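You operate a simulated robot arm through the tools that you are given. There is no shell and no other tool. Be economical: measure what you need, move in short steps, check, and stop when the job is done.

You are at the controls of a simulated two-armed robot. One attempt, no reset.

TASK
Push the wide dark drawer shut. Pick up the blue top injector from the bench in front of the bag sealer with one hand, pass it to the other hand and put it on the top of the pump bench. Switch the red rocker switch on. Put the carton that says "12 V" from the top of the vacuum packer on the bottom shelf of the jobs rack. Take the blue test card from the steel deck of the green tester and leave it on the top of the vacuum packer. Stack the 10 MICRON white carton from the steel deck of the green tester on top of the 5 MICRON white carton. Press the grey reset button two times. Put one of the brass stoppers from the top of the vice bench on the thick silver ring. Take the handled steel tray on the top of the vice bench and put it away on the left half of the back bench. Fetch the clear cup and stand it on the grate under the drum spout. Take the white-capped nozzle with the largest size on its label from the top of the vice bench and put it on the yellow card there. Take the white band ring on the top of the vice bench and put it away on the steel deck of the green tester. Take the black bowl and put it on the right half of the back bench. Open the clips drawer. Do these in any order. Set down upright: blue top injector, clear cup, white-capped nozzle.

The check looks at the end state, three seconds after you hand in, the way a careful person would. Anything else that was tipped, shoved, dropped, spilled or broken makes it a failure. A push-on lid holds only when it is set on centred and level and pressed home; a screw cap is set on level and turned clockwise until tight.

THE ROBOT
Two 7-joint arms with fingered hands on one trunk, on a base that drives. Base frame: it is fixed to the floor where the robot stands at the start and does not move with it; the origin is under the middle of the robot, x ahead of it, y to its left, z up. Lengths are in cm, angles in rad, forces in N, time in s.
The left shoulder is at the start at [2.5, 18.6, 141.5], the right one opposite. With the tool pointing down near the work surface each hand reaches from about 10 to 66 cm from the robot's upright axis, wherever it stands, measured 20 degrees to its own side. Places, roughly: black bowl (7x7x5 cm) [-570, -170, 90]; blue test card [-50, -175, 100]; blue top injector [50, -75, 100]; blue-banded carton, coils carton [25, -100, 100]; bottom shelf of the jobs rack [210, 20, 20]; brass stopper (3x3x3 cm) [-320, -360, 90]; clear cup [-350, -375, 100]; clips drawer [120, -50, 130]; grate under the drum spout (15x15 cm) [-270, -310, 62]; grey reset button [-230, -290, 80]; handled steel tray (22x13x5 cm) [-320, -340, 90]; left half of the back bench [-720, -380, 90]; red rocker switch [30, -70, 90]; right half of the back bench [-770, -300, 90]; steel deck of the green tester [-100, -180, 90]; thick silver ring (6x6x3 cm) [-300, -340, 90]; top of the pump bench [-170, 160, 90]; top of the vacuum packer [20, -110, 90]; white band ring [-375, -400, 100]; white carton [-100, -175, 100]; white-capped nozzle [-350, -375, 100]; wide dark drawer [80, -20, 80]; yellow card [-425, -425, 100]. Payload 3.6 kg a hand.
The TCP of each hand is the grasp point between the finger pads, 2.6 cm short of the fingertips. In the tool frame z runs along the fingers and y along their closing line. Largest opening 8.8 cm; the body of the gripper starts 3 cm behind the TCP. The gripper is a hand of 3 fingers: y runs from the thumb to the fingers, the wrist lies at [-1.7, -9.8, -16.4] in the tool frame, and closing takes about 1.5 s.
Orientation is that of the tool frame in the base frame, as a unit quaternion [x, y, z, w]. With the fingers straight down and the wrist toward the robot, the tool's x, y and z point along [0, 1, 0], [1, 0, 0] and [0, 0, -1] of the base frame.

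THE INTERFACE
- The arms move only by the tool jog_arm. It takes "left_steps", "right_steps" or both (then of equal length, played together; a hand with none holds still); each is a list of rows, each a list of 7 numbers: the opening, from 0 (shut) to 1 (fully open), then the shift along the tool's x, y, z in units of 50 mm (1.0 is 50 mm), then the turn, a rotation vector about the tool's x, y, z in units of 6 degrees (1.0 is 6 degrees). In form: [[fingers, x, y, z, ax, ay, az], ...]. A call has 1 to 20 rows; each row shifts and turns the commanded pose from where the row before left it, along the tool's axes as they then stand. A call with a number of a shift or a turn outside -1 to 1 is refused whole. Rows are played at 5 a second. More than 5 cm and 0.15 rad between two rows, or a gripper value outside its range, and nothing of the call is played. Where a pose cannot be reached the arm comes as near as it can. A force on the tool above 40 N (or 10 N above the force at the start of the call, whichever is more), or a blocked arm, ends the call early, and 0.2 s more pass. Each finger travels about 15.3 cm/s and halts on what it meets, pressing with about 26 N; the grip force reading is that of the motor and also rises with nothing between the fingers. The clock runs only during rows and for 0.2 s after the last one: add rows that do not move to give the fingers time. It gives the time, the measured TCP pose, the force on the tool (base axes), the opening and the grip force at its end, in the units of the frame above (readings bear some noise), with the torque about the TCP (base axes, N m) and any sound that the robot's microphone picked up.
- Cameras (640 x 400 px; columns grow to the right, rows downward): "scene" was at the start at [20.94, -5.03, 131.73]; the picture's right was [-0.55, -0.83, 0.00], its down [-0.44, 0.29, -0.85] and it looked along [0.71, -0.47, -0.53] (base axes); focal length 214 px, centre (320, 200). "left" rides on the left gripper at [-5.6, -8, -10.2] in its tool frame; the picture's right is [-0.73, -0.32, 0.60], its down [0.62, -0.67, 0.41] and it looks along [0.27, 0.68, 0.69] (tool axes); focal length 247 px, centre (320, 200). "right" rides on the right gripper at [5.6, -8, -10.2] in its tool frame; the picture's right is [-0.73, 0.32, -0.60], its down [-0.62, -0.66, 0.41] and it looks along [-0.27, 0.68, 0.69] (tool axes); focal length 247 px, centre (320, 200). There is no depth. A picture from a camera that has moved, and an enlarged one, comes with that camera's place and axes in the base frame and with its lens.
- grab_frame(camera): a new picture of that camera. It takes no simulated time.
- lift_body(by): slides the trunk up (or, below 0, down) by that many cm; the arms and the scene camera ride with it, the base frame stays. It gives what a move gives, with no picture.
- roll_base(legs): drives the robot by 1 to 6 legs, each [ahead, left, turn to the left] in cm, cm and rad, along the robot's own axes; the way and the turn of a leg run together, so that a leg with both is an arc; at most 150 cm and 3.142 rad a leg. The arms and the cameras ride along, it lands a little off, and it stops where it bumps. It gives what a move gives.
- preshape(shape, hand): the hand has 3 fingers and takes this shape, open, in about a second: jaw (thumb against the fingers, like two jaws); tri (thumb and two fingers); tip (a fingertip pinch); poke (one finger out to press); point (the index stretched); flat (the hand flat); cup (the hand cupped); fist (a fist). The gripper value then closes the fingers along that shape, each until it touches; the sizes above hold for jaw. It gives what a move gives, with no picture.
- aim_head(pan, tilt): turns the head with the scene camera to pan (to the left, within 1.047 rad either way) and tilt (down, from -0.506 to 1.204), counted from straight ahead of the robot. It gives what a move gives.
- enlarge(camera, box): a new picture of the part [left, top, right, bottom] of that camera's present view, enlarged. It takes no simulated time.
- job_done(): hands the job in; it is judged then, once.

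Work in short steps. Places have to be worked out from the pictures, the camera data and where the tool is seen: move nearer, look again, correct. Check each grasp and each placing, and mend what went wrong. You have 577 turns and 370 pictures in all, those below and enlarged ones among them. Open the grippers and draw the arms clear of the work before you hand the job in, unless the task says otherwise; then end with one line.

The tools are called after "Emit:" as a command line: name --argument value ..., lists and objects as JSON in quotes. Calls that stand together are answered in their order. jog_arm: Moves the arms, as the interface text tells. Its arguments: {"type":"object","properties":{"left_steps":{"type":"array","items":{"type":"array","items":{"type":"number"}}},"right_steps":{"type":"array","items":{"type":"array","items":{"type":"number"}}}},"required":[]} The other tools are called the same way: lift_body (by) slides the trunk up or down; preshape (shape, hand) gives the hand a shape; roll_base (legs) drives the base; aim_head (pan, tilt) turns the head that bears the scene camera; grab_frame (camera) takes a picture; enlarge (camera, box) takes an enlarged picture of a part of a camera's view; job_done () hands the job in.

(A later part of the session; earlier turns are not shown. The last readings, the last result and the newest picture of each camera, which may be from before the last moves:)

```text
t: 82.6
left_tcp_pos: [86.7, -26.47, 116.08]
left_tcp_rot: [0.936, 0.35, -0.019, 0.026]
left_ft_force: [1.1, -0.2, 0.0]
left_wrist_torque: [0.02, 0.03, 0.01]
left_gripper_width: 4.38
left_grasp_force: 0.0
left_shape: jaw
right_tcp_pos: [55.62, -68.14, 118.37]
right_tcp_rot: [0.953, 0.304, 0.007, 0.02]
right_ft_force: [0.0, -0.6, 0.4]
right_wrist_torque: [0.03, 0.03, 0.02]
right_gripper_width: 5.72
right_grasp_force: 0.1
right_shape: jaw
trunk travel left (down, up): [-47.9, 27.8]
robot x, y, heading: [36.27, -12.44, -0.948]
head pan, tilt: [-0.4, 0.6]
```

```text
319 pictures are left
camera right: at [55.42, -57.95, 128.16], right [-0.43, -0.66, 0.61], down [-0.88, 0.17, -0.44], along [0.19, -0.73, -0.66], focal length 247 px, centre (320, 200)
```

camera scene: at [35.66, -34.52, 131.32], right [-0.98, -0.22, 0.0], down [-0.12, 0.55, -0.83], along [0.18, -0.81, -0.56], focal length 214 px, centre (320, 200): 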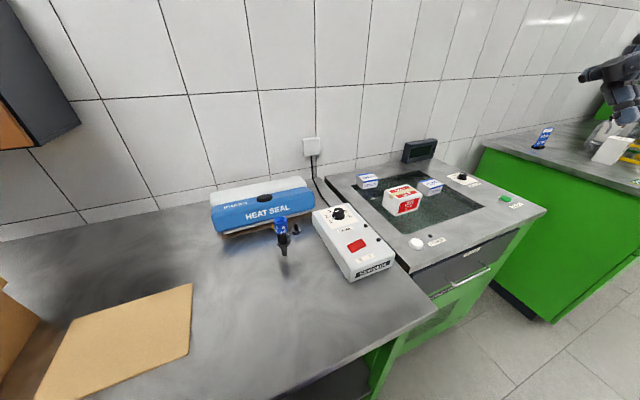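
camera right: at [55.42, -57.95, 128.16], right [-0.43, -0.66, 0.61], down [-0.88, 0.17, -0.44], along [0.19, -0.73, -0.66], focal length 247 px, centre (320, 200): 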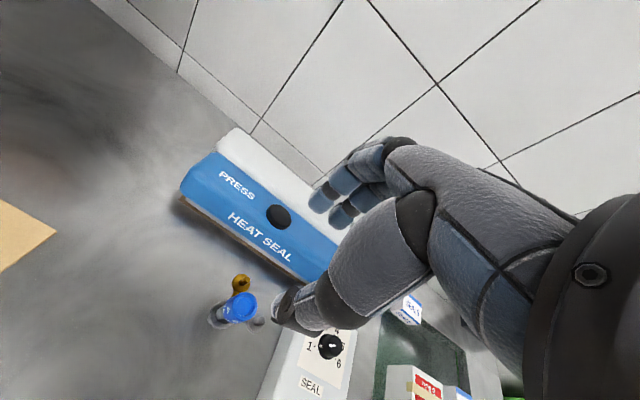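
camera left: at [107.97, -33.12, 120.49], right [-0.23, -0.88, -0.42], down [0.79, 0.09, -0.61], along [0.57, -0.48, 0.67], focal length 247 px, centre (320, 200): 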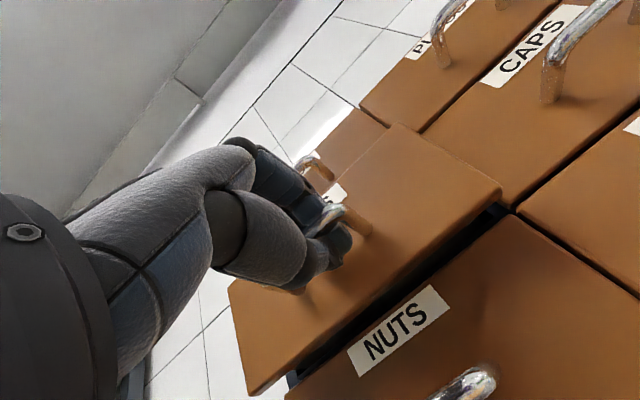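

The injector is nearly below the hand now. I correct the tilt and position, and lower to z 106.

Emit:
jog_arm --right_steps '[[0.7, -0.67, 0.24, 0, 0.4, 0, 0], [0.7, 0, 0, 0.8, 0, 0, 0], [0.7, 0, 0, 0.8, 0, 0, 0], [0.7, 0, 0, 0.8, 0, 0, 0]]'

Emit:
grab_frame --camera "right"

Emit:
grab_frame --camera "scene"

```text
t: 83.6
left_tcp_pos: [86.52, -26.55, 115.96]
left_tcp_rot: [0.936, 0.351, -0.018, 0.026]
left_ft_force: [0.0, 0.4, 0.0]
left_wrist_torque: [0.0, 0.04, 0.0]
left_gripper_width: 4.39
left_grasp_force: 0.1
left_shape: jaw
right_tcp_pos: [50.29, -70.6, 108.52]
right_tcp_rot: [0.953, 0.304, 0.002, 0.001]
right_ft_force: [-0.5, 0.1, -0.3]
right_wrist_torque: [0.0, 0.01, 0.02]
right_gripper_width: 6.14
right_grasp_force: 0.0
right_shape: jaw
right hand out of reach, approached as far as the arm can: row 3, 4
trunk travel left (down, up): [-47.9, 27.8]
robot x, y, heading: [36.44, -12.45, -0.951]
head pan, tilt: [-0.4, 0.6]
```

```text
318 pictures are left
camera right: at [50.33, -60.72, 118.67], right [-0.42, -0.69, 0.6], down [-0.89, 0.18, -0.42], along [0.18, -0.71, -0.69], focal length 247 px, centre (320, 200)
```

right: 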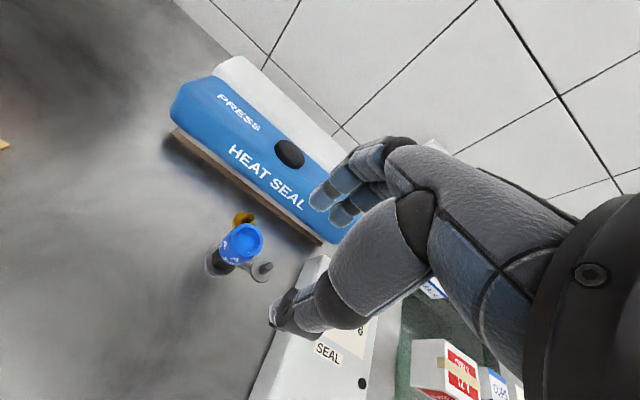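

```text
317 pictures are left
camera scene: at [46.37, -32.35, 123.35], right [-0.98, -0.22, 0.0], down [-0.12, 0.55, -0.82], along [0.18, -0.8, -0.57], focal length 214 px, centre (320, 200)
```

scene: 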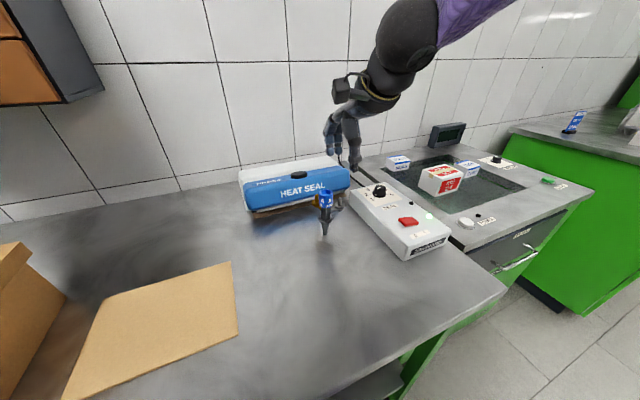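

The wrist bend seems to be limiting at low trunk heights. I raise the trunk 10 cm and approach again from above.

Emit:
lift_body --by 10

Emit:
jog_arm --right_steps '[[0.7, 0.49, 0.43, 0, 0, 0, 0], [0.7, 0, 0, 0.8, 0, 0, 0], [0.7, 0, 0, 0.8, 0, 0, 0], [0.7, 0, 0, 0.7, 0, 0, 0]]'

```text
t: 84.9
left_tcp_pos: [86.51, -26.58, 126.07]
left_tcp_rot: [0.936, 0.35, -0.017, 0.026]
left_ft_force: [0.4, 0.1, 0.0]
left_wrist_torque: [0.02, 0.02, 0.02]
left_gripper_width: 4.37
left_grasp_force: 0.0
left_shape: jaw
right_tcp_pos: [50.11, -70.26, 119.67]
right_tcp_rot: [0.952, 0.305, 0.004, 0.01]
right_ft_force: [-0.3, -0.6, -0.3]
right_wrist_torque: [0.01, -0.02, 0.04]
right_gripper_width: 6.12
right_grasp_force: 0.1
right_shape: jaw
trunk travel left (down, up): [-57.9, 17.8]
robot x, y, heading: [36.54, -12.0, -0.949]
head pan, tilt: [-0.4, 0.6]
```

```text
t: 85.9
left_tcp_pos: [86.5, -26.6, 126.14]
left_tcp_rot: [0.936, 0.35, -0.019, 0.027]
left_ft_force: [0.2, 0.2, 0.5]
left_wrist_torque: [-0.02, -0.02, 0.01]
left_gripper_width: 4.34
left_grasp_force: 0.2
left_shape: jaw
right_tcp_pos: [45.87, -69.53, 114.63]
right_tcp_rot: [0.952, 0.305, 0.006, 0.009]
right_ft_force: [0.6, 0.3, 0.6]
right_wrist_torque: [0.01, -0.01, 0.02]
right_gripper_width: 6.14
right_grasp_force: 0.1
right_shape: jaw
right hand out of reach, approached as far as the arm can: row 1, 2, 3, 4
trunk travel left (down, up): [-57.9, 17.8]
robot x, y, heading: [36.15, -12.27, -0.956]
head pan, tilt: [-0.4, 0.6]
```

Comparing the limits, the wrist flexion is what stops me: the hand must descend close to the body and then extend forward low. I raise the trunk 3 cm, retract, go down, then forward.

Emit:
lift_body --by 3

Emit:
jog_arm --right_steps '[[0.7, 0, -0.95, 0, 0, 0, 0], [0.7, 0, -0.95, 0, 0, 0, 0], [0.7, 0, -0.9, 0, 0, 0, 0], [0.7, 0.3, 0, 0.9, 0, 0, 0], [0.7, 0.3, 0, 0.9, 0, 0, 0], [0.7, 0.3, 0, 0.9, 0, 0, 0]]'

```text
t: 86.6
left_tcp_pos: [86.65, -26.59, 129.11]
left_tcp_rot: [0.936, 0.35, -0.018, 0.026]
left_ft_force: [0.4, 0.2, 0.3]
left_wrist_torque: [0.0, 0.02, -0.02]
left_gripper_width: 4.37
left_grasp_force: 0.0
left_shape: jaw
right_tcp_pos: [45.69, -69.56, 117.74]
right_tcp_rot: [0.952, 0.305, 0.005, 0.009]
right_ft_force: [-0.6, 0.2, 0.9]
right_wrist_torque: [-0.01, 0.01, 0.0]
right_gripper_width: 6.12
right_grasp_force: 0.1
right_shape: jaw
trunk travel left (down, up): [-60.9, 14.8]
robot x, y, heading: [36.2, -12.25, -0.953]
head pan, tilt: [-0.4, 0.6]
```

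```text
t: 88.0
left_tcp_pos: [86.68, -26.58, 129.01]
left_tcp_rot: [0.936, 0.35, -0.019, 0.027]
left_ft_force: [0.6, -0.6, -0.4]
left_wrist_torque: [0.02, -0.01, 0.02]
left_gripper_width: 4.39
left_grasp_force: 0.0
left_shape: jaw
right_tcp_pos: [37.94, -58.16, 113.62]
right_tcp_rot: [0.952, 0.305, 0.005, 0.009]
right_ft_force: [0.7, 1.0, -0.2]
right_wrist_torque: [-0.01, 0.0, 0.02]
right_gripper_width: 6.12
right_grasp_force: 0.0
right_shape: jaw
right hand out of reach, approached as far as the arm can: row 4, 5, 6
trunk travel left (down, up): [-60.9, 14.8]
robot x, y, heading: [36.7, -12.85, -0.952]
head pan, tilt: [-0.4, 0.6]
```

Still blocked when going down. I test whether turning the tool yaw outward (radial) frees the arm.

Emit:
jog_arm --right_steps '[[0.7, 0, 0, 0, 0, 0, 1], [0.7, 0, 0, 0, 0, 0, 1], [0.7, 0, 0, 0, 0, 0, 1], [0.7, 0, 0, 0, 0, 0, 1], [0.7, 0, 0, 0.8, 0, 0, 0], [0.7, 0, 0, 0.8, 0, 0, 0], [0.7, 0, 0, 0.6, 0, 0, 0]]'

Emit:
grab_frame --camera "scene"

```text
t: 89.6
left_tcp_pos: [86.55, -26.55, 129.03]
left_tcp_rot: [0.936, 0.35, -0.019, 0.027]
left_ft_force: [-0.1, 0.0, -0.1]
left_wrist_torque: [0.0, 0.04, 0.01]
left_gripper_width: 4.41
left_grasp_force: 0.1
left_shape: jaw
right_tcp_pos: [33.0, -61.47, 112.61]
right_tcp_rot: [0.995, 0.1, 0.007, 0.007]
right_ft_force: [-0.3, 0.7, 0.4]
right_wrist_torque: [-0.01, 0.02, 0.03]
right_gripper_width: 6.13
right_grasp_force: 0.1
right_shape: jaw
right hand out of reach, approached as far as the arm can: row 1, 2, 3, 4, 5, 6, 7
trunk travel left (down, up): [-60.9, 14.8]
robot x, y, heading: [36.54, -12.71, -0.947]
head pan, tilt: [-0.4, 0.6]
```

```text
316 pictures are left
camera scene: at [46.02, -31.91, 136.69], right [-0.98, -0.22, 0.0], down [-0.12, 0.55, -0.82], along [0.18, -0.8, -0.57], focal length 214 px, centre (320, 200)
```

scene: 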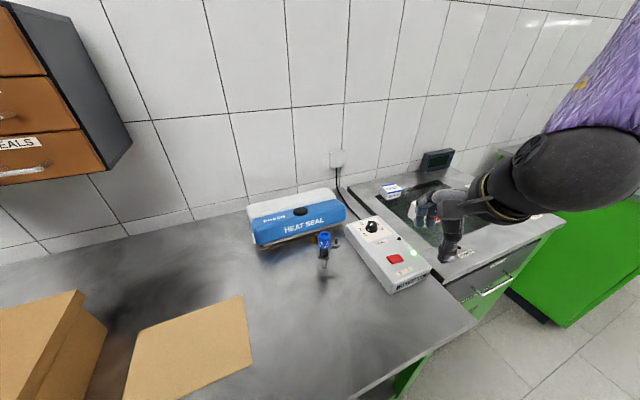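

Outward yaw is worse; the elbow sits far out, so I turn the yaw the other way (fingers line toward the left) and test the descent.

Emit:
jog_arm --right_steps '[[0.7, 0, 0, 0, 0, 0, -1], [0.7, 0, 0, 0, 0, 0, -1], [0.7, 0, 0, 0, 0, 0, -1], [0.7, 0, 0, 0, 0, 0, -1], [0.7, 0, 0, 0, 0, 0, -1], [0.7, 0, 0, 0, 0, 0, -1], [0.7, 0, 0, 0, 0, 0, -1], [0.7, 0, 0, 0, 0, 0, -1], [0.7, 0, 0, 0, 0, 0, -1], [0.7, 0, 0, 0.8, 0, 0, 0], [0.7, 0, 0, 0.8, 0, 0, 0], [0.7, 0, 0, 0.4, 0, 0, 0]]'

Emit:
grab_frame --camera "scene"

```text
t: 92.2
left_tcp_pos: [86.46, -26.66, 129.09]
left_tcp_rot: [0.936, 0.351, -0.018, 0.027]
left_ft_force: [0.1, 0.3, -0.4]
left_wrist_torque: [0.01, -0.03, 0.03]
left_gripper_width: 4.38
left_grasp_force: 0.0
left_shape: jaw
right_tcp_pos: [32.5, -61.67, 109.7]
right_tcp_rot: [0.841, 0.541, 0.003, 0.011]
right_ft_force: [0.5, -0.7, 0.5]
right_wrist_torque: [0.02, -0.02, 0.02]
right_gripper_width: 6.13
right_grasp_force: 0.1
right_shape: jaw
right hand out of reach, approached as far as the arm can: row 10, 11, 12
trunk travel left (down, up): [-60.9, 14.8]
robot x, y, heading: [35.9, -12.67, -0.944]
head pan, tilt: [-0.4, 0.6]
```

```text
315 pictures are left
camera scene: at [45.94, -31.95, 136.69], right [-0.98, -0.22, 0.0], down [-0.12, 0.55, -0.82], along [0.18, -0.8, -0.57], focal length 214 px, centre (320, 200)
```

scene: 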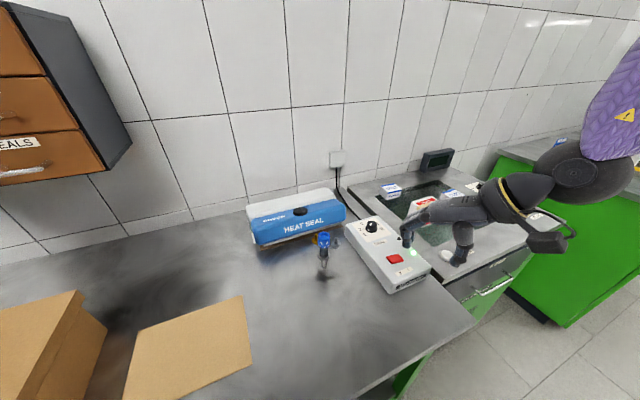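

The right arm seems stuck in an elbow-up posture. Tilting the fingers forward freed the left arm earlier, so I do the same with the right: square the yaw, tilt, then descend nearer the body.

Emit:
jog_arm --right_steps '[[0.7, 0, 0, -0.5, 0, 0, 1], [0.7, 0, 0, -0.5, 0, 0, 1], [0.7, 0, 0, -0.5, 0, 0, 1], [0.7, 0, 0, 0, 0, 0, 1], [0.7, 0, 0, 0, 0, 0, 1], [0.7, 0.5, 0, 0, -1, 0, 0], [0.7, 0.5, 0, 0, -1, 0, 0], [0.7, 0.5, 0, 0, -1, 0, 0], [0.7, 0.5, 0, 0, -1, 0, 0], [0.7, 0, 0, 0, -1, 0, 0], [0.7, 0, 0, 0, -1, 0, 0], [0.7, 0, 0, 0, -1, 0, 0]]'

Emit:
jog_arm --right_steps '[[0.7, 0, -0.6, 0.66, 0, 0, 0], [0.7, 0, -0.6, 0.66, 0, 0, 0], [0.7, 0, -0.6, 0.66, 0, 0, 0], [0.7, 0, -0.4, 0.44, 0, 0, 0]]'

Emit:
grab_frame --camera "scene"

```text
t: 94.8
left_tcp_pos: [86.56, -26.55, 129.15]
left_tcp_rot: [0.936, 0.351, -0.018, 0.026]
left_ft_force: [0.1, 0.1, -0.4]
left_wrist_torque: [-0.01, -0.02, -0.04]
left_gripper_width: 4.37
left_grasp_force: 0.1
left_shape: jaw
right_tcp_pos: [37.55, -60.14, 124.77]
right_tcp_rot: [0.886, 0.283, 0.115, 0.349]
right_ft_force: [1.3, -0.6, 0.8]
right_wrist_torque: [-0.01, 0.01, 0.01]
right_gripper_width: 6.16
right_grasp_force: 0.1
right_shape: jaw
right hand out of reach, approached as far as the arm can: row 8, 9, 10, 11, 12
trunk travel left (down, up): [-60.9, 14.8]
robot x, y, heading: [36.56, -12.68, -0.951]
head pan, tilt: [-0.4, 0.6]
```

```text
t: 95.8
left_tcp_pos: [86.49, -26.56, 129.07]
left_tcp_rot: [0.936, 0.35, -0.019, 0.026]
left_ft_force: [0.5, -0.8, -0.9]
left_wrist_torque: [0.0, 0.01, -0.02]
left_gripper_width: 4.37
left_grasp_force: 0.0
left_shape: jaw
right_tcp_pos: [35.13, -64.61, 122.19]
right_tcp_rot: [0.886, 0.282, 0.114, 0.35]
right_ft_force: [0.5, 0.1, 1.3]
right_wrist_torque: [0.01, -0.03, -0.02]
right_gripper_width: 6.15
right_grasp_force: 0.0
right_shape: jaw
right hand out of reach, approached as far as the arm can: row 1, 2, 3, 4
trunk travel left (down, up): [-60.9, 14.8]
robot x, y, heading: [35.91, -12.37, -0.953]
head pan, tilt: [-0.4, 0.6]
```

```text
314 pictures are left
camera scene: at [46.0, -31.93, 136.69], right [-0.98, -0.22, 0.0], down [-0.12, 0.55, -0.82], along [0.18, -0.8, -0.57], focal length 214 px, centre (320, 200)
```

scene: 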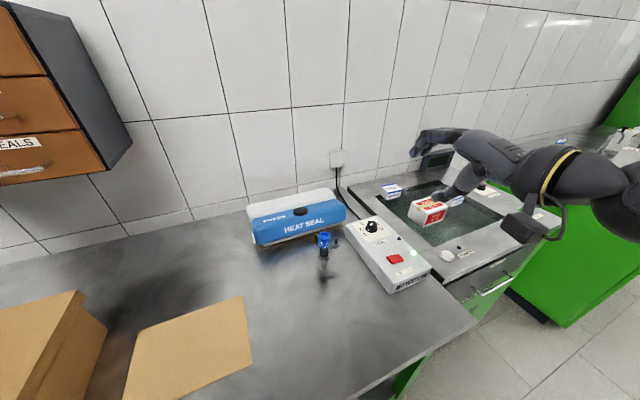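

I look at the right arm's posture to understand what limits it.

Emit:
aim_head --pan -1.04 --tilt 0.3

Emit:
grab_frame --camera "scene"

Emit:
aim_head --pan 1.04 --tilt 0.3

Emit:
grab_frame --camera "scene"

```text
t: 96.9
left_tcp_pos: [86.43, -26.65, 129.11]
left_tcp_rot: [0.936, 0.35, -0.019, 0.027]
left_ft_force: [0.1, -1.1, 0.3]
left_wrist_torque: [0.03, 0.01, 0.02]
left_gripper_width: 4.35
left_grasp_force: 0.1
left_shape: jaw
right_tcp_pos: [35.08, -64.61, 122.14]
right_tcp_rot: [0.886, 0.283, 0.115, 0.349]
right_ft_force: [-0.4, 0.7, 0.3]
right_wrist_torque: [0.02, 0.01, 0.0]
right_gripper_width: 6.15
right_grasp_force: 0.1
right_shape: jaw
trunk travel left (down, up): [-60.9, 14.8]
robot x, y, heading: [36.23, -12.51, -0.948]
head pan, tilt: [-1.04, 0.3]
```

```text
313 pictures are left
camera scene: at [40.28, -31.82, 139.44], right [-0.91, 0.41, 0.0], down [0.12, 0.27, -0.96], along [-0.39, -0.87, -0.3], focal length 214 px, centre (320, 200)
```

scene: 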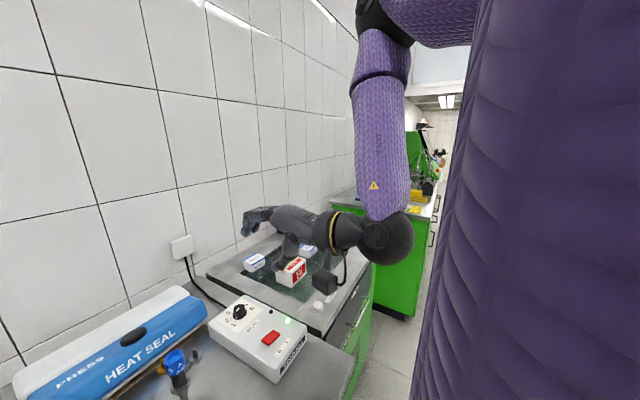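

```text
t: 98.9
left_tcp_pos: [86.52, -26.58, 129.05]
left_tcp_rot: [0.936, 0.351, -0.018, 0.027]
left_ft_force: [-0.1, -0.5, -0.6]
left_wrist_torque: [0.02, -0.02, 0.02]
left_gripper_width: 4.38
left_grasp_force: 0.0
left_shape: jaw
right_tcp_pos: [35.04, -64.66, 122.14]
right_tcp_rot: [0.886, 0.282, 0.114, 0.35]
right_ft_force: [0.3, 0.4, 0.7]
right_wrist_torque: [-0.01, -0.02, 0.02]
right_gripper_width: 6.13
right_grasp_force: 0.0
right_shape: jaw
trunk travel left (down, up): [-60.9, 14.8]
robot x, y, heading: [36.6, -12.25, -0.949]
head pan, tilt: [1.04, 0.3]
```

```text
312 pictures are left
camera scene: at [53.37, -22.44, 139.44], right [0.09, -1.0, 0.0], down [-0.29, -0.03, -0.96], along [0.95, 0.09, -0.3], focal length 214 px, centre (320, 200)
```

scene: 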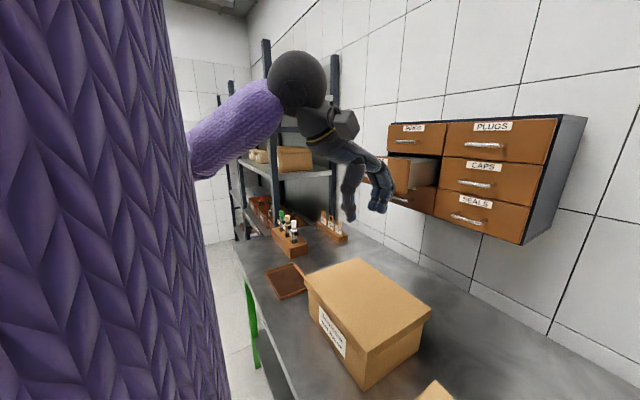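

The right arm hangs from a raised elbow; the left has its elbow low and is fine. I back off, point the right hand forward and stretch it out to let the elbow drop.

Emit:
roll_base --legs '[[-22, 0, 0]]'

Emit:
jog_arm --right_steps '[[0.7, 0, 0, 0, -1, 0, 0], [0.7, 0, 0, 0, -1, 0, 0], [0.7, 0, 0, 0, -1, 0, 0], [0.7, 0, 0, 0, -1, 0, 0], [0.7, 0, 0, 0, -1, 0, 0], [0.7, 0, 0, 0, -1, 0, 0], [0.7, 0, 0, 0, -1, 0, 0], [0.7, 0, 0.8, 0, 0, 0, 0], [0.7, 0, 0, 1, 0, 0, 0], [0.7, 0, 0, 1, 0, 0, 0], [0.7, 0, 0, 1, 0, 0, 0], [0.7, 0, 0, 1, 0, 0, 0], [0.7, 0, 0, 1, 0, 0, 0]]'

Emit:
aim_head --pan -1.04 --tilt 0.2

Emit:
grab_frame --camera "scene"

```text
t: 100.5
left_tcp_pos: [73.7, -8.61, 129.15]
left_tcp_rot: [0.936, 0.351, -0.018, 0.026]
left_ft_force: [0.3, -0.3, -0.5]
left_wrist_torque: [0.0, -0.05, 0.0]
left_gripper_width: 4.37
left_grasp_force: 0.0
left_shape: jaw
right_tcp_pos: [22.37, -46.69, 122.18]
right_tcp_rot: [0.886, 0.282, 0.114, 0.35]
right_ft_force: [0.1, 0.6, 0.5]
right_wrist_torque: [0.02, 0.03, -0.04]
right_gripper_width: 6.15
right_grasp_force: 0.1
right_shape: jaw
trunk travel left (down, up): [-60.9, 14.8]
robot x, y, heading: [23.61, 5.28, -0.95]
head pan, tilt: [1.04, 0.3]
```

```text
t: 103.3
left_tcp_pos: [73.82, -8.62, 129.03]
left_tcp_rot: [0.936, 0.351, -0.019, 0.027]
left_ft_force: [-0.2, 0.1, -0.3]
left_wrist_torque: [-0.04, -0.01, -0.03]
left_gripper_width: 4.37
left_grasp_force: 0.0
left_shape: jaw
right_tcp_pos: [31.01, -66.95, 137.26]
right_tcp_rot: [0.751, 0.239, 0.189, 0.586]
right_ft_force: [0.4, 0.2, 0.2]
right_wrist_torque: [0.0, -0.01, 0.01]
right_gripper_width: 6.14
right_grasp_force: 0.1
right_shape: jaw
right hand out of reach, approached as far as the arm can: row 1, 2, 3, 4, 5, 6, 7, 11, 12, 13
trunk travel left (down, up): [-60.9, 14.8]
robot x, y, heading: [23.29, 5.29, -0.949]
head pan, tilt: [1.04, 0.3]
```

```text
t: 105.3
left_tcp_pos: [73.78, -8.7, 129.08]
left_tcp_rot: [0.936, 0.35, -0.017, 0.027]
left_ft_force: [0.8, 0.9, -1.0]
left_wrist_torque: [0.0, 0.04, -0.02]
left_gripper_width: 4.34
left_grasp_force: 0.0
left_shape: jaw
right_tcp_pos: [30.93, -67.01, 137.33]
right_tcp_rot: [0.751, 0.24, 0.191, 0.585]
right_ft_force: [0.5, -0.4, 0.0]
right_wrist_torque: [0.0, 0.01, -0.01]
right_gripper_width: 6.14
right_grasp_force: 0.1
right_shape: jaw
trunk travel left (down, up): [-60.9, 14.8]
robot x, y, heading: [23.3, 5.09, -0.951]
head pan, tilt: [-1.04, 0.201]
```

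```text
311 pictures are left
camera scene: at [27.49, -13.93, 140.37], right [-0.91, 0.41, 0.0], down [0.08, 0.18, -0.98], along [-0.4, -0.9, -0.2], focal length 214 px, centre (320, 200)
```

scene: 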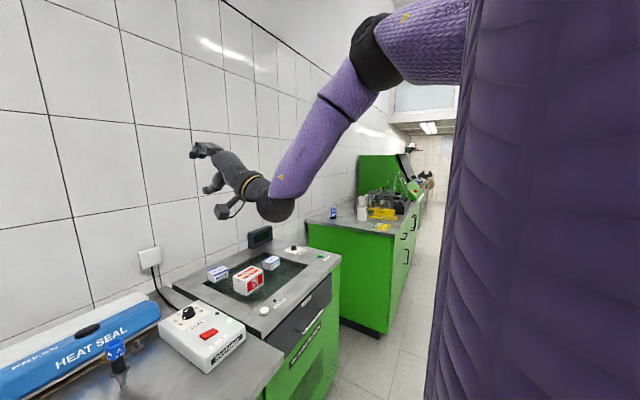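

Still elbow-up. I draw the hand back and tip the fingers upward, which should force the elbow under the wrist.

Emit:
jog_arm --right_steps '[[0.7, 0, 0, -1, 0, 0, 0], [0.7, 0, 0, -1, 0, 0, 0], [0.7, 0, 0, -1, 0, 0, 0], [0.7, 0, 0, 0, -1, 0, 0], [0.7, 0, 0, 0, -1, 0, 0], [0.7, 0, 0, 0, -1, 0, 0], [0.7, 0, 0, 0, -1, 0, 0], [0.7, 0, 0, 0, -1, 0, 0], [0.7, 0, 0, 0, -1, 0, 0], [0.7, 0, 0, 0, -1, 0, 0], [0.7, 0, 0, 0, -1, 0, 0], [0.7, 0, 0, 0, -1, 0, 0], [0.7, 0, 0, 0, -1, 0, 0], [0.7, 0, 0, 0, -1, 0, 0], [0.7, 0, 0, 0, -1, 0, 0]]'

Emit:
grab_frame --camera "scene"

```text
t: 108.5
left_tcp_pos: [73.91, -8.57, 129.06]
left_tcp_rot: [0.936, 0.35, -0.019, 0.027]
left_ft_force: [0.2, 0.7, 0.3]
left_wrist_torque: [-0.02, 0.01, 0.0]
left_gripper_width: 4.36
left_grasp_force: 0.0
left_shape: jaw
right_tcp_pos: [15.39, -52.79, 160.26]
right_tcp_rot: [0.263, 0.082, 0.293, 0.916]
right_ft_force: [0.9, -0.4, -0.6]
right_wrist_torque: [-0.01, -0.05, 0.0]
right_gripper_width: 6.16
right_grasp_force: 0.1
right_shape: jaw
right hand out of reach, approached as far as the arm can: row 8, 9, 10, 11, 12, 13, 14, 15
trunk travel left (down, up): [-60.9, 14.8]
robot x, y, heading: [23.2, 5.28, -0.954]
head pan, tilt: [-1.04, 0.201]
```

```text
310 pictures are left
camera scene: at [27.49, -13.92, 140.37], right [-0.91, 0.41, 0.0], down [0.08, 0.18, -0.98], along [-0.4, -0.9, -0.2], focal length 214 px, centre (320, 200)
```

scene: 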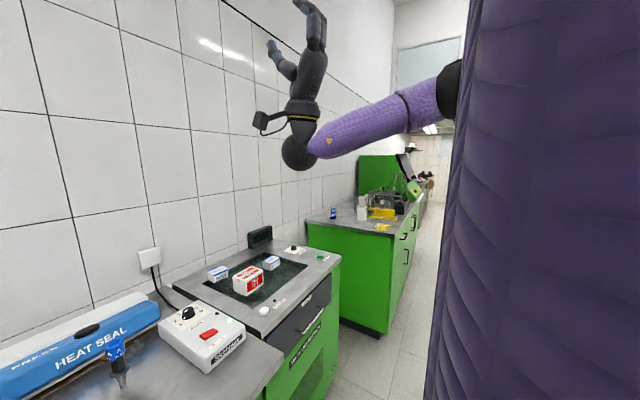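

The elbow came down level. I lower the hand while it points up, then rotate it back toward forward-down.

Emit:
jog_arm --right_steps '[[0.7, 0, 0.5, -0.85, 0, 0, 0], [0.7, 0, 0.5, -0.85, 0, 0, 0], [0.7, 0, 0.3, -0.9, 0, 0, 0], [0.7, 0, 0.3, -0.9, 0, 0, 0], [0.7, 0, 0, 0, 1, 0, 0], [0.7, 0, 0, 0, 1, 0, 0], [0.7, 0, 0, 0, 1, 0, 0], [0.7, 0, 0, 0, 1, 0, 0], [0.7, 0, 0, 0, 1, 0, 0], [0.7, 0, 0, 0, 1, 0, 0], [0.7, 0, 0, 0, 1, 0, 0], [0.7, 0, 0, 0, 1, 0, 0], [0.7, 0, 0, 0, 1, 0, 0], [0.7, 0, 0, 0, 1, 0, 0]]'

Emit:
grab_frame --camera "scene"

```text
t: 111.5
left_tcp_pos: [73.82, -8.65, 129.12]
left_tcp_rot: [0.936, 0.351, -0.018, 0.026]
left_ft_force: [0.3, 0.7, 0.6]
left_wrist_torque: [0.0, 0.0, 0.01]
left_gripper_width: 4.36
left_grasp_force: 0.1
left_shape: jaw
right_tcp_pos: [2.78, -43.81, 149.75]
right_tcp_rot: [0.685, 0.218, 0.214, 0.661]
right_ft_force: [-0.3, 0.3, -0.2]
right_wrist_torque: [0.01, -0.01, -0.02]
right_gripper_width: 6.13
right_grasp_force: 0.0
right_shape: jaw
right hand out of reach, approached as far as the arm can: row 1, 3, 4, 10, 11, 12, 13, 14
trunk travel left (down, up): [-60.9, 14.8]
robot x, y, heading: [23.55, 5.46, -0.952]
head pan, tilt: [-1.04, 0.201]
```

```text
309 pictures are left
camera scene: at [27.46, -13.9, 140.38], right [-0.91, 0.41, 0.0], down [0.08, 0.18, -0.98], along [-0.4, -0.9, -0.2], focal length 214 px, centre (320, 200)
```

scene: 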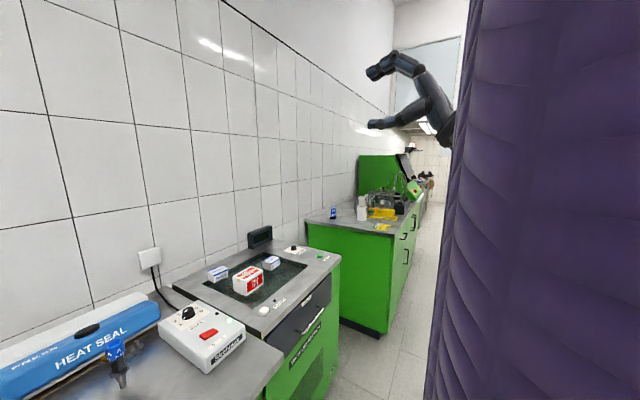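

Emit:
jog_arm --right_steps '[[0.7, 0, -1, 0, 0, 0, 0], [0.7, 0, -1, 0, 0, 0, 0], [0.7, 0, -1, 0, 0, 0, 0], [0.7, 0, -1, 0, 0, 0, 0], [0.7, 0, -1, 0, 0, 0, 0], [0.7, 0, -1, 0, 0, 0, 0], [0.7, 0, -1, 0, 0, 0, 0]]'

Emit:
grab_frame --camera "scene"

```text
t: 113.1
left_tcp_pos: [73.65, -8.75, 129.07]
left_tcp_rot: [0.936, 0.35, -0.018, 0.026]
left_ft_force: [0.3, 0.6, 0.5]
left_wrist_torque: [0.03, 0.02, 0.01]
left_gripper_width: 4.34
left_grasp_force: 0.1
left_shape: jaw
right_tcp_pos: [2.22, -42.9, 114.93]
right_tcp_rot: [0.684, 0.217, 0.213, 0.663]
right_ft_force: [-0.2, -0.3, 0.0]
right_wrist_torque: [-0.01, -0.03, 0.0]
right_gripper_width: 6.15
right_grasp_force: 0.0
right_shape: jaw
trunk travel left (down, up): [-60.9, 14.8]
robot x, y, heading: [23.49, 5.35, -0.947]
head pan, tilt: [-1.04, 0.201]
```

```text
308 pictures are left
camera scene: at [27.48, -13.97, 140.36], right [-0.91, 0.41, 0.0], down [0.08, 0.18, -0.98], along [-0.4, -0.9, -0.2], focal length 214 px, centre (320, 200)
```

scene: 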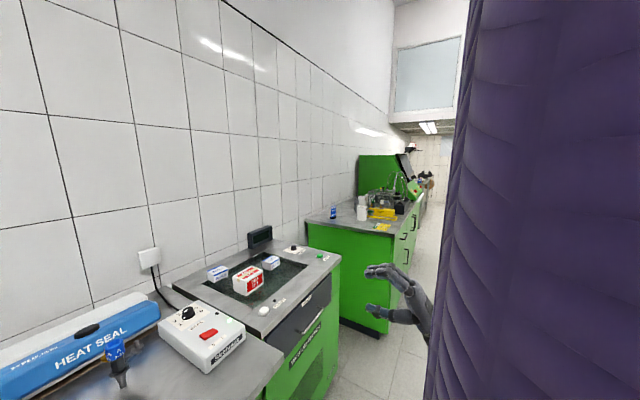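

Free now. I move the hand left/forward and rotate it back to fingers-down in this elbow-low posture.

Emit:
jog_arm --right_steps '[[0.7, 0.6, 0, 0.6, 0, 0, 0], [0.7, 0.6, 0, 0.6, 0, 0, 0], [0.7, 0.6, 0, 0.6, 0, 0, 0], [0.7, 0.6, 0, 0.6, 0, 0, 0], [0.7, 0.6, 0, 0.6, 0, 0, 0], [0.7, 0, 0, 0, 1, 0, 0], [0.7, 0, 0, 0, 1, 0, 0], [0.7, 0, 0, 0, 1, 0, 0], [0.7, 0, 0, 0, 1, 0, 0], [0.7, 0, 0, 0, 1, 0, 0], [0.7, 0, 0, 0, 1, 0, 0], [0.7, 0, 0, 0, 1, 0, 0], [0.7, 0, 0, 0, 1, 0, 0], [0.7, 0, 0, 0, 1, 0, 0], [0.7, 0, 0, 0, 1, 0, 0], [0.7, 0, 0, 0, 1, 0, 0], [0.7, 0, 0, 0, 1, 0, 0], [0.7, 0, 0, 0, 1, 0, 0], [0.7, 0, 0, 0, 1, 0, 0]]'

Emit:
grab_frame --camera "scene"

```text
t: 117.1
left_tcp_pos: [73.75, -8.73, 129.08]
left_tcp_rot: [0.936, 0.35, -0.018, 0.026]
left_ft_force: [1.1, 0.5, 0.6]
left_wrist_torque: [0.03, -0.02, -0.01]
left_gripper_width: 4.37
left_grasp_force: 0.0
left_shape: jaw
right_tcp_pos: [23.18, -46.38, 114.42]
right_tcp_rot: [0.952, 0.305, 0.013, 0.032]
right_ft_force: [0.2, 0.3, 0.7]
right_wrist_torque: [0.01, 0.03, -0.02]
right_gripper_width: 6.14
right_grasp_force: 0.0
right_shape: jaw
trunk travel left (down, up): [-60.9, 14.8]
robot x, y, heading: [23.16, 5.47, -0.951]
head pan, tilt: [-1.04, 0.201]
```

```text
307 pictures are left
camera scene: at [27.51, -13.96, 140.36], right [-0.91, 0.41, 0.0], down [0.08, 0.18, -0.98], along [-0.4, -0.9, -0.2], focal length 214 px, centre (320, 200)
```

scene: 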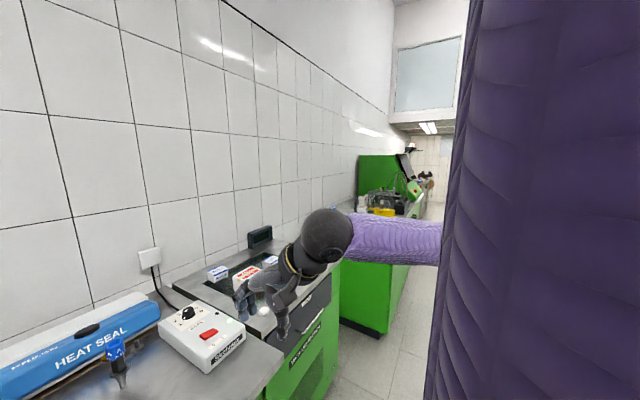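

The right arm is now elbow-low with fingers down. I drive back in 21 cm and look.

Emit:
roll_base --legs '[[21, 0, 0]]'

Emit:
aim_head --pan -0.4 --tilt 0.6

Emit:
jog_arm --right_steps '[[0.7, 0.4, 0.4, 0.4, 0.6, 0, 0], [0.7, 0.4, 0.4, 0.4, 0, 0, 0], [0.7, 0.4, 0.5, 0.4, 0, 0, 0]]'

Emit:
grab_frame --camera "scene"

Emit:
grab_frame --camera "right"

```text
t: 118.8
left_tcp_pos: [85.99, -26.14, 128.89]
left_tcp_rot: [0.936, 0.35, -0.018, 0.027]
left_ft_force: [-0.1, -0.2, -0.3]
left_wrist_torque: [0.01, 0.03, -0.01]
left_gripper_width: 4.39
left_grasp_force: 0.2
left_shape: jaw
right_tcp_pos: [35.16, -63.62, 114.53]
right_tcp_rot: [0.952, 0.303, 0.013, 0.033]
right_ft_force: [-0.6, -0.3, 0.5]
right_wrist_torque: [0.01, 0.01, 0.0]
right_gripper_width: 6.15
right_grasp_force: 0.1
right_shape: jaw
trunk travel left (down, up): [-60.9, 14.8]
robot x, y, heading: [35.67, -12.01, -0.955]
head pan, tilt: [-1.04, 0.201]
```

```text
t: 119.8
left_tcp_pos: [85.93, -26.18, 129.12]
left_tcp_rot: [0.937, 0.349, -0.018, 0.025]
left_ft_force: [-0.5, -0.3, 0.0]
left_wrist_torque: [0.03, 0.0, 0.01]
left_gripper_width: 4.35
left_grasp_force: 0.0
left_shape: jaw
right_tcp_pos: [35.31, -63.61, 114.33]
right_tcp_rot: [0.952, 0.303, 0.013, 0.034]
right_ft_force: [-0.7, -0.4, 0.5]
right_wrist_torque: [-0.02, -0.02, 0.0]
right_gripper_width: 6.14
right_grasp_force: 0.0
right_shape: jaw
trunk travel left (down, up): [-60.9, 14.8]
robot x, y, heading: [35.84, -11.93, -0.953]
head pan, tilt: [-0.4, 0.6]
```

```text
t: 120.6
left_tcp_pos: [86.11, -26.08, 128.96]
left_tcp_rot: [0.937, 0.349, -0.02, 0.026]
left_ft_force: [-0.4, -0.9, -0.5]
left_wrist_torque: [0.0, 0.03, 0.03]
left_gripper_width: 4.37
left_grasp_force: 0.0
left_shape: jaw
right_tcp_pos: [44.17, -65.4, 108.53]
right_tcp_rot: [0.952, 0.305, 0.004, 0.004]
right_ft_force: [-0.2, 0.5, -0.9]
right_wrist_torque: [-0.01, 0.03, 0.0]
right_gripper_width: 6.15
right_grasp_force: 0.0
right_shape: jaw
trunk travel left (down, up): [-60.9, 14.8]
robot x, y, heading: [35.7, -11.88, -0.953]
head pan, tilt: [-0.4, 0.6]
```

```text
306 pictures are left
camera scene: at [45.55, -31.29, 136.68], right [-0.98, -0.22, 0.0], down [-0.12, 0.55, -0.82], along [0.18, -0.81, -0.57], focal length 214 px, centre (320, 200)
```

scene: 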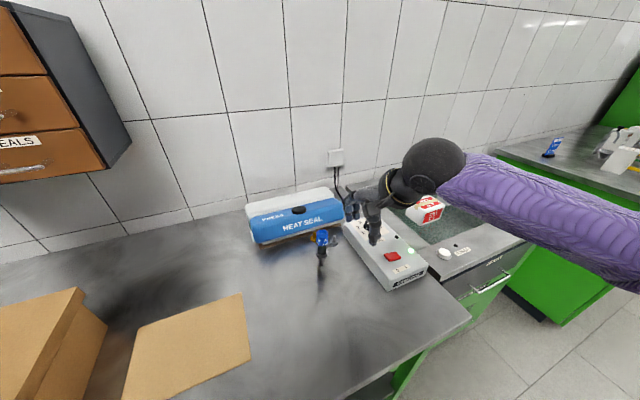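

```text
305 pictures are left
camera right: at [44.11, -55.59, 118.75], right [-0.42, -0.68, 0.6], down [-0.89, 0.18, -0.42], along [0.18, -0.71, -0.68], focal length 247 px, centre (320, 200)
```

right: 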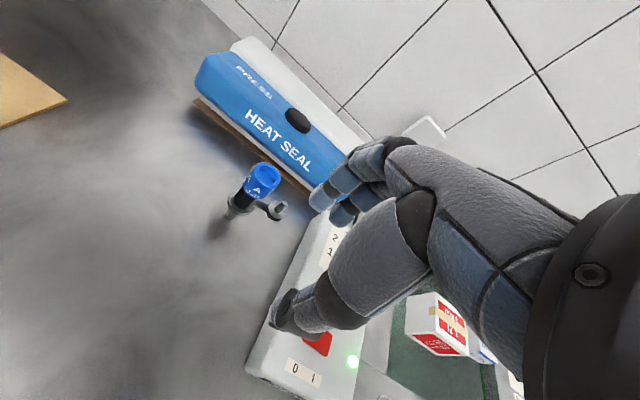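

The arm obeys now; cap confirmed at [53.5, -70.9]. I go over it and lower partway.

Emit:
jog_arm --right_steps '[[0.7, 0.3, 0.67, 0, 0, 0, 0], [0.7, 0.3, 0.67, 0, 0, 0, 0], [0.7, 0.28, 0.66, 0, 0, 0, 0], [0.7, 0, 0, 0.8, 0, 0, 0]]'

Emit:
grab_frame --camera "right"

Emit:
enlarge --camera "scene" --box '[240, 170, 400, 290]'

```text
t: 121.6
left_tcp_pos: [85.98, -25.99, 129.1]
left_tcp_rot: [0.937, 0.348, -0.019, 0.026]
left_ft_force: [0.7, 0.1, -1.1]
left_wrist_torque: [-0.02, -0.02, 0.01]
left_gripper_width: 4.36
left_grasp_force: 0.0
left_shape: jaw
right_tcp_pos: [53.53, -71.03, 104.71]
right_tcp_rot: [0.953, 0.304, 0.004, 0.003]
right_ft_force: [0.2, 0.8, -0.1]
right_wrist_torque: [-0.01, 0.03, -0.01]
right_gripper_width: 6.14
right_grasp_force: 0.0
right_shape: jaw
trunk travel left (down, up): [-60.9, 14.8]
robot x, y, heading: [35.71, -11.85, -0.955]
head pan, tilt: [-0.4, 0.6]
```

```text
304 pictures are left
camera right: at [53.46, -61.08, 114.84], right [-0.42, -0.68, 0.6], down [-0.89, 0.18, -0.42], along [0.18, -0.71, -0.68], focal length 247 px, centre (320, 200)
```

right: 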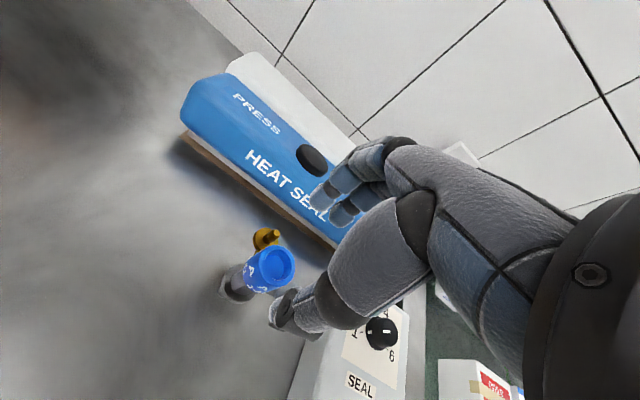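

```text
3.33 times, centred on (320, 230) of scene
camera zoom: at [45.41, -31.26, 136.69], right [-0.98, -0.22, 0.0], down [-0.12, 0.55, -0.83], along [0.18, -0.81, -0.56], focal length 715 px, centre (320, 100)
```

zoom: 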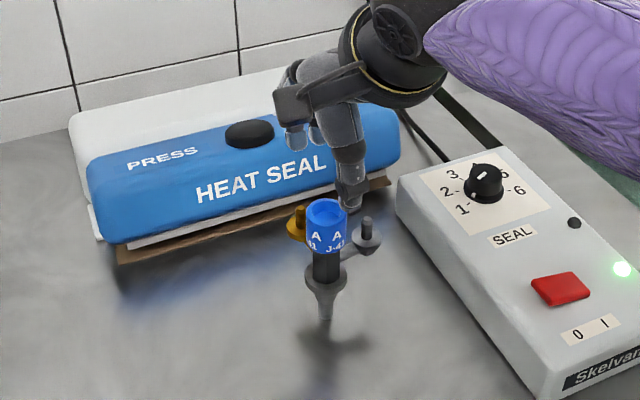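

Hand centred above the cap within a few millimetres. I descend to z≈97.7 and close.

Emit:
jog_arm --right_steps '[[0.7, 0.03, 0, 0.7, 0, 0, 0], [0.7, 0, 0, 0.7, 0, 0, 0], [0.0, 0, 0, 0, 0, 0, 0], [0.0, 0, 0, 0, 0, 0, 0], [0.0, 0, 0, 0, 0, 0, 0], [0.0, 0, 0, 0, 0, 0, 0], [0.0, 0, 0, 0, 0, 0, 0], [0.0, 0, 0, 0, 0, 0, 0]]'

Emit:
enlarge --camera "scene" --box '[240, 170, 400, 290]'

```text
t: 123.4
left_tcp_pos: [86.11, -26.0, 129.11]
left_tcp_rot: [0.937, 0.348, -0.019, 0.026]
left_ft_force: [-0.9, -0.3, 0.1]
left_wrist_torque: [0.02, 0.0, 0.0]
left_gripper_width: 4.36
left_grasp_force: 0.0
left_shape: jaw
right_tcp_pos: [53.56, -70.88, 97.74]
right_tcp_rot: [0.953, 0.303, 0.004, 0.002]
right_ft_force: [0.2, -1.0, -0.2]
right_wrist_torque: [-0.02, 0.01, 0.06]
right_gripper_width: 2.12
right_grasp_force: 26.2
right_shape: jaw
trunk travel left (down, up): [-60.9, 14.8]
robot x, y, heading: [35.49, -11.65, -0.952]
head pan, tilt: [-0.4, 0.6]
```

```text
3.33 times, centred on (320, 230) of scene
camera zoom: at [45.44, -31.29, 136.69], right [-0.98, -0.22, 0.0], down [-0.12, 0.55, -0.82], along [0.18, -0.81, -0.57], focal length 715 px, centre (320, 100)
```

zoom: 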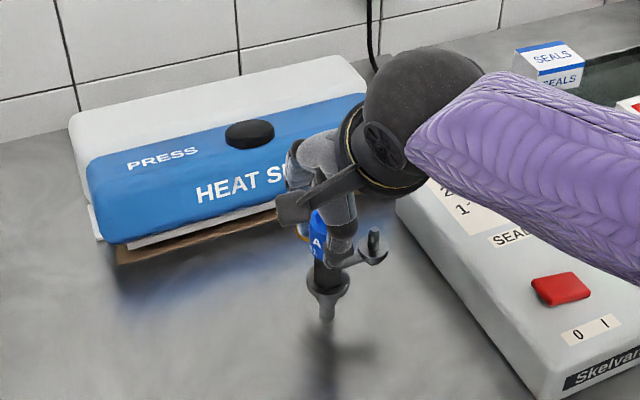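

Gripped at 2.1 cm width. I lift 12 cm and check.

Emit:
jog_arm --right_steps '[[0, 0, 0, -0.6, 0, 0, 0], [0, 0, 0, -0.8, 0, 0, 0], [0, 0, -0.3, -0.8, 0, 0, 0], [0, 0, -0.6, -0.4, 0, 0, 0], [0, 0, -0.8, 0, 0, 0, 0]]'

Emit:
grab_frame --camera "scene"

```text
t: 124.6
left_tcp_pos: [85.9, -25.97, 129.14]
left_tcp_rot: [0.937, 0.349, -0.017, 0.027]
left_ft_force: [0.3, 0.0, -0.4]
left_wrist_torque: [0.03, -0.03, 0.05]
left_gripper_width: 4.35
left_grasp_force: 0.1
left_shape: jaw
right_tcp_pos: [48.48, -63.95, 110.88]
right_tcp_rot: [0.953, 0.303, 0.003, 0.004]
right_ft_force: [0.3, -0.1, -3.1]
right_wrist_torque: [0.02, -0.02, -0.03]
right_gripper_width: 2.07
right_grasp_force: 25.9
right_shape: jaw
trunk travel left (down, up): [-60.9, 14.8]
robot x, y, heading: [35.58, -11.75, -0.956]
head pan, tilt: [-0.4, 0.6]
```

```text
301 pictures are left
camera scene: at [45.36, -31.19, 136.71], right [-0.98, -0.22, 0.0], down [-0.12, 0.55, -0.83], along [0.18, -0.81, -0.56], focal length 214 px, centre (320, 200)
```

scene: 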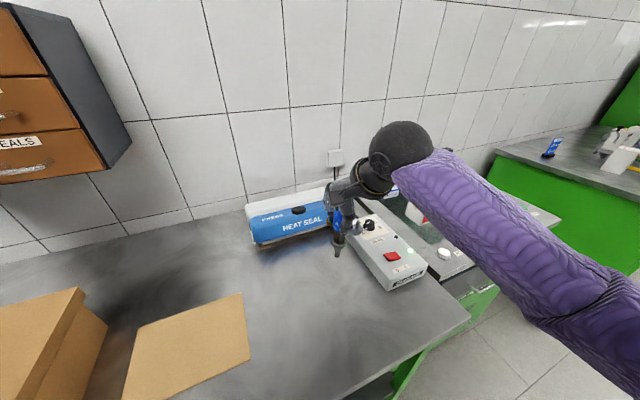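

I look closely at the injector in the hand to see the side arms before the handover.

Emit:
enlarge --camera "scene" --box '[300, 180, 400, 280]'

Emit:
enlarge --camera "right" --box '[160, 140, 400, 390]'

```text
4.00 times, centred on (350, 230) of scene
camera zoom: at [45.36, -31.19, 136.71], right [-0.98, -0.22, 0.0], down [-0.12, 0.55, -0.83], along [0.18, -0.81, -0.56], focal length 858 px, centre (200, 80)
```

zoom: 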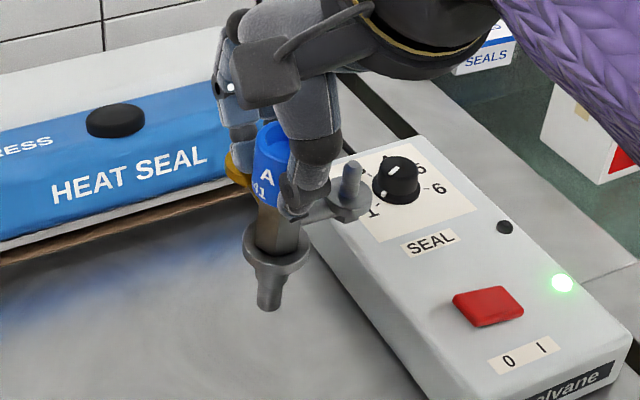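

```text
1.60 times, centred on (280, 265) of right
camera zoom: at [48.43, -54.03, 120.89], right [-0.42, -0.68, 0.6], down [-0.89, 0.18, -0.42], along [0.18, -0.71, -0.68], focal length 395 px, centre (384, 96)
```

zoom: 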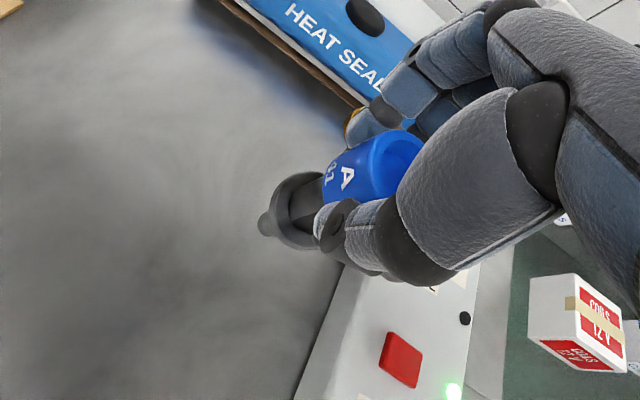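

The injector has a yellow arm toward the back and a grey one to the right, so the other hand must take the blue cap above them. I set it back down here and re-grip it higher, leaving room on the cap.

Emit:
jog_arm --right_steps '[[0, 0, 0, 0.9, 0, 0, 0], [0, 0, 0, 0.9, 0, 0, 0], [0, 0, 0, 0.6, 0, 0, 0], [0, 0, 0, 0.15, 0, 0, 0], [0, 0, 0, 0.1, 0, 0, 0]]'

Emit:
enlarge --camera "scene" --box '[300, 180, 400, 280]'

```text
t: 125.8
left_tcp_pos: [86.01, -25.94, 129.05]
left_tcp_rot: [0.936, 0.349, -0.019, 0.027]
left_ft_force: [0.4, -0.1, -0.3]
left_wrist_torque: [-0.03, -0.01, -0.02]
left_gripper_width: 4.36
left_grasp_force: 0.0
left_shape: jaw
right_tcp_pos: [48.78, -64.09, 97.6]
right_tcp_rot: [0.953, 0.304, 0.004, 0.006]
right_ft_force: [0.8, 0.5, 7.1]
right_wrist_torque: [0.06, 0.08, -0.01]
right_gripper_width: 2.15
right_grasp_force: 26.2
right_shape: jaw
trunk travel left (down, up): [-60.9, 14.8]
robot x, y, heading: [35.5, -11.7, -0.948]
head pan, tilt: [-0.4, 0.6]
```

```text
4.00 times, centred on (350, 230) of scene
camera zoom: at [45.42, -31.17, 136.73], right [-0.98, -0.22, 0.0], down [-0.12, 0.55, -0.83], along [0.18, -0.81, -0.56], focal length 858 px, centre (200, 80)
```

zoom: 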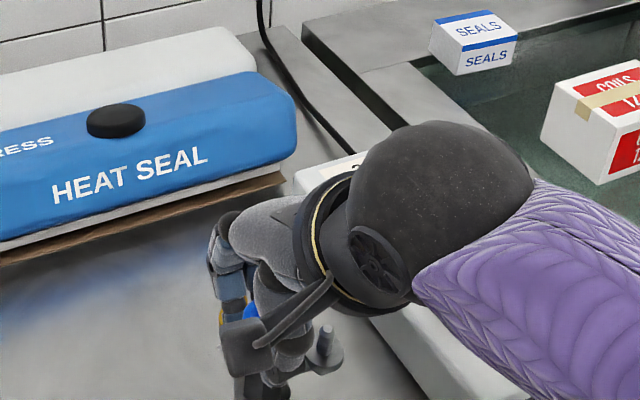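

It rests on the bench (7 N up). I open a little, go up 1.9 cm and close again.

Emit:
jog_arm --right_steps '[[0.4, 0, 0, -0.02, 0, 0, 0], [0.4, 0, 0, 0, 0, 0, 0], [0.4, 0, 0, -0.36, 0, 0, 0], [0.4, 0, 0, 0, 0, 0, 0], [0, 0, 0, 0, 0, 0, 0], [0, 0, 0, 0, 0, 0, 0], [0, 0, 0, 0, 0, 0, 0], [0, 0, 0, 0, 0, 0, 0], [0, 0, 0, 0, 0, 0, 0]]'

Emit:
enlarge --camera "right" --box '[160, 140, 400, 390]'

```text
t: 127.8
left_tcp_pos: [86.01, -26.08, 129.12]
left_tcp_rot: [0.937, 0.349, -0.019, 0.026]
left_ft_force: [0.0, -0.4, 0.3]
left_wrist_torque: [0.03, 0.01, -0.01]
left_gripper_width: 4.38
left_grasp_force: 0.0
left_shape: jaw
right_tcp_pos: [48.6, -64.12, 99.48]
right_tcp_rot: [0.953, 0.304, 0.005, 0.003]
right_ft_force: [0.4, 0.2, 0.1]
right_wrist_torque: [0.01, 0.0, -0.01]
right_gripper_width: 2.3
right_grasp_force: 26.3
right_shape: jaw
trunk travel left (down, up): [-60.9, 14.8]
robot x, y, heading: [35.73, -11.73, -0.95]
head pan, tilt: [-0.4, 0.6]
```

```text
1.60 times, centred on (280, 265) of right
camera zoom: at [48.59, -54.18, 109.48], right [-0.42, -0.68, 0.6], down [-0.89, 0.18, -0.42], along [0.18, -0.71, -0.68], focal length 395 px, centre (384, 96)
```

zoom: 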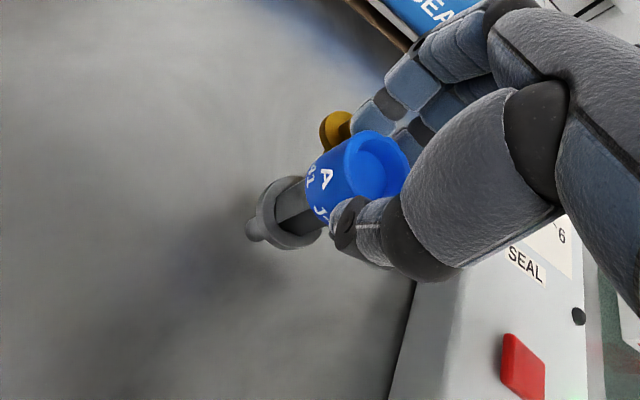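

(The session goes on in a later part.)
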